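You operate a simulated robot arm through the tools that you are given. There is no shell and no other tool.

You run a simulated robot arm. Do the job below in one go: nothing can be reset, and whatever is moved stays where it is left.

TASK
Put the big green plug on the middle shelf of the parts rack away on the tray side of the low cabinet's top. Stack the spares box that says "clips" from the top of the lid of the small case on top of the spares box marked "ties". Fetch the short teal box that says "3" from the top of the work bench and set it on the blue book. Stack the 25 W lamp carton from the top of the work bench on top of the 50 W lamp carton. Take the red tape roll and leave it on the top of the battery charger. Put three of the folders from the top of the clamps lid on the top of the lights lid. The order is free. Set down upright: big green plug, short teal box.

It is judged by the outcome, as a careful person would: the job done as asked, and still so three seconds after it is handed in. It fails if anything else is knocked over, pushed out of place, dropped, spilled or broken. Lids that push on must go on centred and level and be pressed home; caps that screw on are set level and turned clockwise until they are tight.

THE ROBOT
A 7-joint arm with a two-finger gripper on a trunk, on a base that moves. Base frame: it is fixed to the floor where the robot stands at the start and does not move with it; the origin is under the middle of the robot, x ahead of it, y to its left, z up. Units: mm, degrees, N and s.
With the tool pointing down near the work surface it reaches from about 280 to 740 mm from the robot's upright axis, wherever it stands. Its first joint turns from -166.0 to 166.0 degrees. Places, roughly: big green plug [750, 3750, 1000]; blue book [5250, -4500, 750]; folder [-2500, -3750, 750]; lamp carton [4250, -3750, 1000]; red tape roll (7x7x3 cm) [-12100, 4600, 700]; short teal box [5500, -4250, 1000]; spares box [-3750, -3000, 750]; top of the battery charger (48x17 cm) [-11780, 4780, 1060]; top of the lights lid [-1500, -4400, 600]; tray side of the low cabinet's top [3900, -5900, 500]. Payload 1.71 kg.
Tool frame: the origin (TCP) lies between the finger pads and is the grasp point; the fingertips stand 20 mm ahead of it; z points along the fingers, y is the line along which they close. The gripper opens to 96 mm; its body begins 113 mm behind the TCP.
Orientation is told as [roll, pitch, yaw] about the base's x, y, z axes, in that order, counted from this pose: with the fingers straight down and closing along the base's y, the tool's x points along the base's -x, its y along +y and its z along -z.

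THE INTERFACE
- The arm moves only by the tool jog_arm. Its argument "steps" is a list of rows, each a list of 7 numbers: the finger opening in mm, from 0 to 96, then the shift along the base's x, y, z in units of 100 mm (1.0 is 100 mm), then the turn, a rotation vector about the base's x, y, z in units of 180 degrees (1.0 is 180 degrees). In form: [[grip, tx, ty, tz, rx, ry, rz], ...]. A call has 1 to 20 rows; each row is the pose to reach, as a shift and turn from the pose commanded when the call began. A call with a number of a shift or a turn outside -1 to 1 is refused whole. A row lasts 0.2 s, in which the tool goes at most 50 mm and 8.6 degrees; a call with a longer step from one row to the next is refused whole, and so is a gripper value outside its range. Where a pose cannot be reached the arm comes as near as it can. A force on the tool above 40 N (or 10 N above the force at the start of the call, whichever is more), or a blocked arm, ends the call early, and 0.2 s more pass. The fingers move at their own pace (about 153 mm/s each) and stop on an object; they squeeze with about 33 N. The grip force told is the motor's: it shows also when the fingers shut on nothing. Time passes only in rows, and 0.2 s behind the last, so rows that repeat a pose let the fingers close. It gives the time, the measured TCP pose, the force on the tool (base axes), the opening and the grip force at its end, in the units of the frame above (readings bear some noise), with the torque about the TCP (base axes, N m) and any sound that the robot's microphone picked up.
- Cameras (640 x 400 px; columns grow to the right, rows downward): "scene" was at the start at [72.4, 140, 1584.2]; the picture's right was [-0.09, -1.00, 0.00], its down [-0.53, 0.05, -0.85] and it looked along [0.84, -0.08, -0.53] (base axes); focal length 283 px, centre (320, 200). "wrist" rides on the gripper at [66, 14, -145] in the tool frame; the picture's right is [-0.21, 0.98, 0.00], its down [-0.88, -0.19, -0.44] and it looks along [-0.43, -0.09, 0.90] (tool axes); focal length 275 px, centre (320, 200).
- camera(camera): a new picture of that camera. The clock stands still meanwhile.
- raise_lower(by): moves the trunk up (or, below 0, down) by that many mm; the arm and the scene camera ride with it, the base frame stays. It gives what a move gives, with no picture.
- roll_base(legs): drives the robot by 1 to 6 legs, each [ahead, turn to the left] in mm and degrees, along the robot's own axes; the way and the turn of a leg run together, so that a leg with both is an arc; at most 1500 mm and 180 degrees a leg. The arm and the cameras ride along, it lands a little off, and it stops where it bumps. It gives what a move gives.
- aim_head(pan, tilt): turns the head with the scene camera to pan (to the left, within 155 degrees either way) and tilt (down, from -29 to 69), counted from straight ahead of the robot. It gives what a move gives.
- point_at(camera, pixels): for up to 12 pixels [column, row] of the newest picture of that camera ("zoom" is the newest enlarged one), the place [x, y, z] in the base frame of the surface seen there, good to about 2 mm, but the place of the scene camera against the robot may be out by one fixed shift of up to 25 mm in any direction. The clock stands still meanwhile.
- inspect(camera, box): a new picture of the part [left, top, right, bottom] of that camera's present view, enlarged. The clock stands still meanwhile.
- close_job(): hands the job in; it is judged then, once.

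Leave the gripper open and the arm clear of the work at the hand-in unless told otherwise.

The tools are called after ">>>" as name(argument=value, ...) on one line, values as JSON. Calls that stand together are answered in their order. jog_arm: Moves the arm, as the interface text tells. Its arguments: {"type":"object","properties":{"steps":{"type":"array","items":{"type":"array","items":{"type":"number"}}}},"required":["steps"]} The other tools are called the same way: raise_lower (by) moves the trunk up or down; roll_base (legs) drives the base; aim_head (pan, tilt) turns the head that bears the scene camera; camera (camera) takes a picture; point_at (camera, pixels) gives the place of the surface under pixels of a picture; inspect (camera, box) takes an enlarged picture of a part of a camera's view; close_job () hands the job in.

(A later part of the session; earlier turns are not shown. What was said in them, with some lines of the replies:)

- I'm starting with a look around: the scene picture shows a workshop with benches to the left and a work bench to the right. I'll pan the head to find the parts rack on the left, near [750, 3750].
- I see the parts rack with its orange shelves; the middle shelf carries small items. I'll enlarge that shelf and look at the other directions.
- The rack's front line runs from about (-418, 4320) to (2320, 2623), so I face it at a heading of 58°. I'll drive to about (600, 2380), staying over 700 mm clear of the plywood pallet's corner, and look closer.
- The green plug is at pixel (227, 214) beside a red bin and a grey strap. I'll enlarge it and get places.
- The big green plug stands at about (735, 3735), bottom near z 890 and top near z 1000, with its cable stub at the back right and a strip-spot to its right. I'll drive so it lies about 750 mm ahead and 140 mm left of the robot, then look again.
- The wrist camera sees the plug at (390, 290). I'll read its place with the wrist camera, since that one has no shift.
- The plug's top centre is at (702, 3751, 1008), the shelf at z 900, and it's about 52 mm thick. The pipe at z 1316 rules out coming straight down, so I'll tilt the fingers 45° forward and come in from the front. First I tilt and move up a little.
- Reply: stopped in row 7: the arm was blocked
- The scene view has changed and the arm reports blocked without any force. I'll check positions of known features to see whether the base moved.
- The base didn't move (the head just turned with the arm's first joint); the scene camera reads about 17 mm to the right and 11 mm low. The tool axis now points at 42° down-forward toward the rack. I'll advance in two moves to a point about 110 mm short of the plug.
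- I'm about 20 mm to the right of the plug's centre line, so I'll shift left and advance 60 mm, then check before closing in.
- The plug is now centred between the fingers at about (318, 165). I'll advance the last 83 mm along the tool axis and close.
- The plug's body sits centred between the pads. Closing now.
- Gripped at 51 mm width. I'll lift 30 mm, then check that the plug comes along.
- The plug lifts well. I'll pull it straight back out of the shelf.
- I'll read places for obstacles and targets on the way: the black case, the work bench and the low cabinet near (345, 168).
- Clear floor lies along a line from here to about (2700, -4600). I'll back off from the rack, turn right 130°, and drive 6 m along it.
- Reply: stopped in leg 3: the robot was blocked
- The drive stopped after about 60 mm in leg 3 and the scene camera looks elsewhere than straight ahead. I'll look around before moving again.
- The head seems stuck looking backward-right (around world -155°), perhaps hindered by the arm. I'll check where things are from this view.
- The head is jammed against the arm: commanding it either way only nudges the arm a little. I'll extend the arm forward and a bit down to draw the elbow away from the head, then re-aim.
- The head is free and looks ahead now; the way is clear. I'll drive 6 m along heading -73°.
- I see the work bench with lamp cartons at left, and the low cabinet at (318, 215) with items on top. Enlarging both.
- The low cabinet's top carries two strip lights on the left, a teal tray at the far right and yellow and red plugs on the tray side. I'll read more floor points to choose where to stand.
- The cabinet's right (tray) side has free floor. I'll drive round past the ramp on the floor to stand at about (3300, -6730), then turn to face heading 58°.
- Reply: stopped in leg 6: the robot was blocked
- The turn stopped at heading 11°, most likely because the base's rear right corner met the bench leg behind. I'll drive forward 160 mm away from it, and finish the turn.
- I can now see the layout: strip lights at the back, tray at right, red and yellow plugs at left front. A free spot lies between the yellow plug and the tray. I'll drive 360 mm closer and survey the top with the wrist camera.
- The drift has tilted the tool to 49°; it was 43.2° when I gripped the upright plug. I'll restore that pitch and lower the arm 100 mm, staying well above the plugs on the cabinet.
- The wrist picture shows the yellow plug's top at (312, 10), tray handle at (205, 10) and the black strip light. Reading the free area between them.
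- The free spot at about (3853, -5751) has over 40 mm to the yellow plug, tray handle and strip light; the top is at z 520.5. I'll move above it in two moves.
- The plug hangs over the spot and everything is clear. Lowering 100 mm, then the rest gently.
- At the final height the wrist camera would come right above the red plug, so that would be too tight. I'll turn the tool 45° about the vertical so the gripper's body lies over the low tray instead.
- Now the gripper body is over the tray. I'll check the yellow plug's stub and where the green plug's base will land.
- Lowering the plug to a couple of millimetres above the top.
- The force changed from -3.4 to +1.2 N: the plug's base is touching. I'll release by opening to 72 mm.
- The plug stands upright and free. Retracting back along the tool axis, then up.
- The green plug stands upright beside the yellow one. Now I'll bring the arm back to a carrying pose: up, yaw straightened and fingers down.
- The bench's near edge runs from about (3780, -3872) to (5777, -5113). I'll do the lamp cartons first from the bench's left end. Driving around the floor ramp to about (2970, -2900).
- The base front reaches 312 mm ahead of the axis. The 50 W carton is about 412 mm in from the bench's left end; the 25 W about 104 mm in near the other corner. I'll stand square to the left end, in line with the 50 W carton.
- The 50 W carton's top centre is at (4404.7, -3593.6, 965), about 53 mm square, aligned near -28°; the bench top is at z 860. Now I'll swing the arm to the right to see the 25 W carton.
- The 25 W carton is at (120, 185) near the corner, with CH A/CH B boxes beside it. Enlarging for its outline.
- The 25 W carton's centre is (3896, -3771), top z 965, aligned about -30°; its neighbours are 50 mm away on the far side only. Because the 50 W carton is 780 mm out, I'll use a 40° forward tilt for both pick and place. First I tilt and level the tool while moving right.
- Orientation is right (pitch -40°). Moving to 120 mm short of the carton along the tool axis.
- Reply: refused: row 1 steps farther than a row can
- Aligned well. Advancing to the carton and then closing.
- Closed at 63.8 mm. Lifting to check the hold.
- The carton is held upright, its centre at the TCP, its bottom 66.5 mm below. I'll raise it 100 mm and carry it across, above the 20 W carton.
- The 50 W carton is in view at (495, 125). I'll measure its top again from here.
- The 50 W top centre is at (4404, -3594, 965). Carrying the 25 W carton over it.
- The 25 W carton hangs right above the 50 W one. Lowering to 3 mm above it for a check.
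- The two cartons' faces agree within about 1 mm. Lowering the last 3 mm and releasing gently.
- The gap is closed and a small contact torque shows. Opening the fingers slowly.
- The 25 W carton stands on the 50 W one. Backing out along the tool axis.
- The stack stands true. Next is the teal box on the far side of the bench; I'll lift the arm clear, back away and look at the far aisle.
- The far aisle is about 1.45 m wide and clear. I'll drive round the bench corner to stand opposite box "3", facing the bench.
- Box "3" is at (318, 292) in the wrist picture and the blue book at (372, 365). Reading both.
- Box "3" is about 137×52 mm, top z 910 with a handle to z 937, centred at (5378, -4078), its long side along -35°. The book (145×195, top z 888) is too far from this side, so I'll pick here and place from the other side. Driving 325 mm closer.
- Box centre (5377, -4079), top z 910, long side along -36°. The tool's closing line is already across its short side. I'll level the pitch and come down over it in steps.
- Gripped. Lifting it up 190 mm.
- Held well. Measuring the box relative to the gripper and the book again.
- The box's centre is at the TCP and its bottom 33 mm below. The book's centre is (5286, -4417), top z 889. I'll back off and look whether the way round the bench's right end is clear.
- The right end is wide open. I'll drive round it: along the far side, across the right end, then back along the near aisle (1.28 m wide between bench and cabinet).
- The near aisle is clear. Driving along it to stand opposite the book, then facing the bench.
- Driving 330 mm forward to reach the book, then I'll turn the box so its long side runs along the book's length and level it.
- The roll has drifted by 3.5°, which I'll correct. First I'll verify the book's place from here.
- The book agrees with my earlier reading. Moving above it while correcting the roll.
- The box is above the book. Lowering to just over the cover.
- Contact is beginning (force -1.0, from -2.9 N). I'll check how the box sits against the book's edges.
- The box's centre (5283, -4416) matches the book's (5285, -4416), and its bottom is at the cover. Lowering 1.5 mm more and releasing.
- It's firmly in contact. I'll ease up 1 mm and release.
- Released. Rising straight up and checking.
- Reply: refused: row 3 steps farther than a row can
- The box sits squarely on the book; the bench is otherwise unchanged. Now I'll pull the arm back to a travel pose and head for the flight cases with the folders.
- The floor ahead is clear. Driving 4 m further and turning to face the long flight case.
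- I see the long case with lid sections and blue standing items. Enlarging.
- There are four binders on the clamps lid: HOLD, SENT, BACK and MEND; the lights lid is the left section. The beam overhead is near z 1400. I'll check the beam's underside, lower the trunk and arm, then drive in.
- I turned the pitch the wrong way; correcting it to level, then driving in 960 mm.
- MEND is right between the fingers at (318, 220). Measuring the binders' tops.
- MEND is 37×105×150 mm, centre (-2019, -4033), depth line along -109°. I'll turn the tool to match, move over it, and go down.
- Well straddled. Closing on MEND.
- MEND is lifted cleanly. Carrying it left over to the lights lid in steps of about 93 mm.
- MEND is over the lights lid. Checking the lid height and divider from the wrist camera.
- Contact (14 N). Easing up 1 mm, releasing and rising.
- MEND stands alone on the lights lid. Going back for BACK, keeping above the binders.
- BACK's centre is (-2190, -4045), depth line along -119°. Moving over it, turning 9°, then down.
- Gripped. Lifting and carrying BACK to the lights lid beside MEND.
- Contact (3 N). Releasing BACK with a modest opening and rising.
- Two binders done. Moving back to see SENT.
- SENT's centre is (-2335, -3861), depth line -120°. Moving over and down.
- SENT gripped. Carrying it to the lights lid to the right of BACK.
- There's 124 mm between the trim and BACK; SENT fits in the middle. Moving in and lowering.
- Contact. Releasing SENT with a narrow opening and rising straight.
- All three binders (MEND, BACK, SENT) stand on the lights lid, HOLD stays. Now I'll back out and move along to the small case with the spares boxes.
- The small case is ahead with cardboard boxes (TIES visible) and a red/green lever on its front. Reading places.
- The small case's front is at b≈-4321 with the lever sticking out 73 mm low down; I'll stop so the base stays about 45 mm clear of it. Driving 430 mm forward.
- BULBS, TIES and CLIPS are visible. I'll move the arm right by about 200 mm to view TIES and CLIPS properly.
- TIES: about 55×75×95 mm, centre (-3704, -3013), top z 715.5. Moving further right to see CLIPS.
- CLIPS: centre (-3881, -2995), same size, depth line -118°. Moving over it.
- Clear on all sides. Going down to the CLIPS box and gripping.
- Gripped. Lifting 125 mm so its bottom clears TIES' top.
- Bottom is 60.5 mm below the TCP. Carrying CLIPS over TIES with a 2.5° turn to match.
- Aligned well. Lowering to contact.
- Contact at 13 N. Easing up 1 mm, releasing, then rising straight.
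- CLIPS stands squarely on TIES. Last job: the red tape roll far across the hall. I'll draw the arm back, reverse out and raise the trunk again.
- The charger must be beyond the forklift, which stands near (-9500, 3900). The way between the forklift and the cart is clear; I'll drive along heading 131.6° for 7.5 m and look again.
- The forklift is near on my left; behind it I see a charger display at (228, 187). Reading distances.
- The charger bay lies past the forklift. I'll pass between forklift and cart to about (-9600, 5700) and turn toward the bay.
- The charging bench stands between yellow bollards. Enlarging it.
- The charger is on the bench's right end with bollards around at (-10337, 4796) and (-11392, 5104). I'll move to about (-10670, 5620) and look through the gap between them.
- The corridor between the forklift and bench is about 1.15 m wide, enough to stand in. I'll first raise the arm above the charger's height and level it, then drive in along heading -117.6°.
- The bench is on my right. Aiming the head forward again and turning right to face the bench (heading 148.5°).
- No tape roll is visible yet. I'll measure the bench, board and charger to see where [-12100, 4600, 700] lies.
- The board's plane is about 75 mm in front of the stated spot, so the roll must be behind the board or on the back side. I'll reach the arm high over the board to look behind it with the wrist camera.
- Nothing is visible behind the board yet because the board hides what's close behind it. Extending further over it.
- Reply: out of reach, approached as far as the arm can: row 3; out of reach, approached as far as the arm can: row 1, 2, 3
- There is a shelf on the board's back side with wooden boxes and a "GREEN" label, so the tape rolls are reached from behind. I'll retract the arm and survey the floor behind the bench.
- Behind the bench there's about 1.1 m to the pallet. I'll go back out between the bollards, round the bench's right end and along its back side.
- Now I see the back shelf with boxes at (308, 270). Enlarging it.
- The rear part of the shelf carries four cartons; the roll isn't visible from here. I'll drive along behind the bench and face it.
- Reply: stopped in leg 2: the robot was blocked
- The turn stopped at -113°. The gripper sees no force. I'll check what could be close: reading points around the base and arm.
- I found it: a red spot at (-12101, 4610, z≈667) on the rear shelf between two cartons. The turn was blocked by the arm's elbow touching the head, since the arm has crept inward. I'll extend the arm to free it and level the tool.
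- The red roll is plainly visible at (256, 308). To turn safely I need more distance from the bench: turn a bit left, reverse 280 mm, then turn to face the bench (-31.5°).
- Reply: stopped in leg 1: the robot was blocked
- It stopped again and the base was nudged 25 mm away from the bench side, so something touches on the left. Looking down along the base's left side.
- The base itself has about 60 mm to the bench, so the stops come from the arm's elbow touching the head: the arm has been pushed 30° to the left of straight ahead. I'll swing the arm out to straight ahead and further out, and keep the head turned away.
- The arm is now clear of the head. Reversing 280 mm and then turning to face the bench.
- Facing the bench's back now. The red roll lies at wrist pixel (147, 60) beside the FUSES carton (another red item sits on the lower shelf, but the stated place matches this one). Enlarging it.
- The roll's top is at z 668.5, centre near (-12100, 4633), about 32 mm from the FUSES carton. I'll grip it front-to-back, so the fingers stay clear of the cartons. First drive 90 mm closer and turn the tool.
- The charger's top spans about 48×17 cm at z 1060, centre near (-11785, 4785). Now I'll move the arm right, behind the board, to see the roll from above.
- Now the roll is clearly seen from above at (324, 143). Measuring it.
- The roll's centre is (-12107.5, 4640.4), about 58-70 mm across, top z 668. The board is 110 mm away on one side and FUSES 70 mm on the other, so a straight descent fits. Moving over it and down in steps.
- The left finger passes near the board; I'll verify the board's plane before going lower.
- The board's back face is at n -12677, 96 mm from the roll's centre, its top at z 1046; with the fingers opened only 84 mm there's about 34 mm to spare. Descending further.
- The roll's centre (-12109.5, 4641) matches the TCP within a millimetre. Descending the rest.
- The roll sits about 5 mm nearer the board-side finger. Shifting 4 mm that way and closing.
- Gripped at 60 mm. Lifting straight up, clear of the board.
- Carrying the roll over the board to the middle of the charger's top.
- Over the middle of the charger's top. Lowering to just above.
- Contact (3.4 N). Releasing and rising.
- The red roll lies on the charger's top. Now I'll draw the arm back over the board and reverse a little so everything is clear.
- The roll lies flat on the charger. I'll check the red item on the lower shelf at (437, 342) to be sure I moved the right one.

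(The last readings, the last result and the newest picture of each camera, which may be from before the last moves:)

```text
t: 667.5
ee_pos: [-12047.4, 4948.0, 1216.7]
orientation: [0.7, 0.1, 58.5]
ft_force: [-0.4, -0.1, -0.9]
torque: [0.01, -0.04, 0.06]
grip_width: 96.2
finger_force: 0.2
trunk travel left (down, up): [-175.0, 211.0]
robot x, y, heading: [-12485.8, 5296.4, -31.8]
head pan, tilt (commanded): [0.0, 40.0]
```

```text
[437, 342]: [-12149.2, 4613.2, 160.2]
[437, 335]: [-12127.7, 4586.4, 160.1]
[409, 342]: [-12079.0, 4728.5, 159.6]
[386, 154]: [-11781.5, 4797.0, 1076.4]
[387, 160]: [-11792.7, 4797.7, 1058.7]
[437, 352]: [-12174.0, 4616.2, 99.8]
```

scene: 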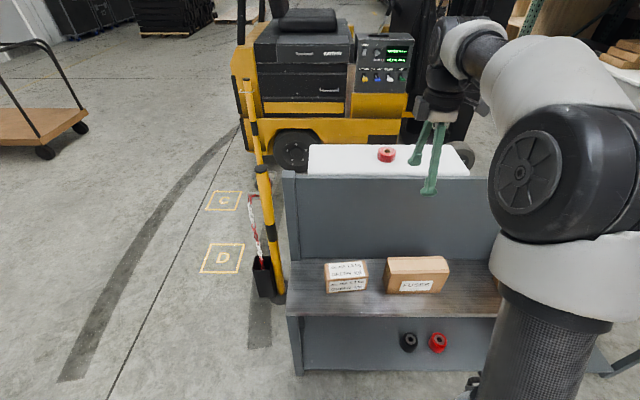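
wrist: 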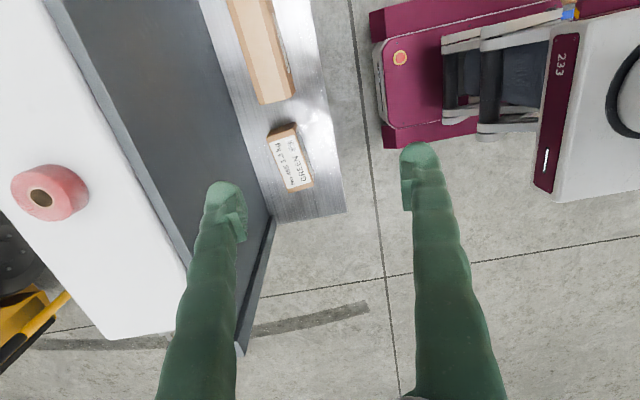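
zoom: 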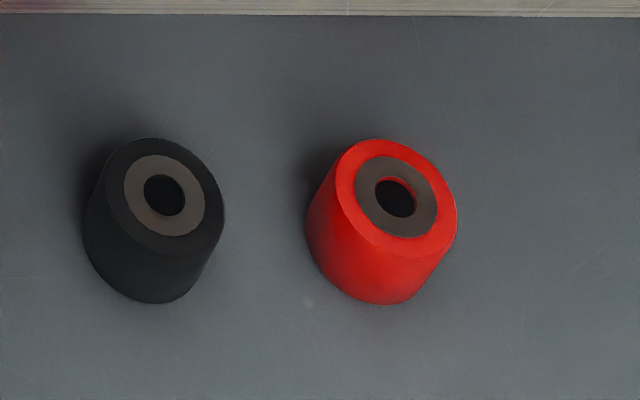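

The lower items are tall cable reels; the flat 3 cm roll I moved is the right one. All six parts are done, the gripper is open and the arm is clear, so I'll hand in.

>>> close_job()

```text
The job is handed in.
```

I did all six parts of the job and handed it in. The tool only confirmed the hand-in, so I don't have a verdict yet.

- **Big green plug:** it stands upright on the low cabinet's top, on the tray side, between the yellow plug and the tray.
- **Spares boxes:** CLIPS sits squarely on TIES on the small case's lid.
- **Short teal box "3":** it stands upright in the middle of the blue book.
- **Lamp cartons:** the 25 W carton is on the 50 W carton, with their faces lined up to about 1 mm.
- **Red tape roll:** it lies flat in the middle of the battery charger's top. It had been on the shelf behind the charging board. The other red item, on the lower shelf, is a taller reel, so I left it.
- **Folders:** MEND, BACK and SENT stand upright on the lights lid. HOLD is still on the clamps lid.

**Possible bump:** early on, a turn near the bench by the low cabinet stopped short, and the base's rear corner may have touched that bench's leg. I saw nothing out of place there later, but I didn't go back for a close look. Three other drives also stopped short, one after leaving the parts rack and two behind the charging bench. I put those down to the robot's own arm touching its head, and I saw nothing moved there.

The gripper is open and the arm is clear of the work.
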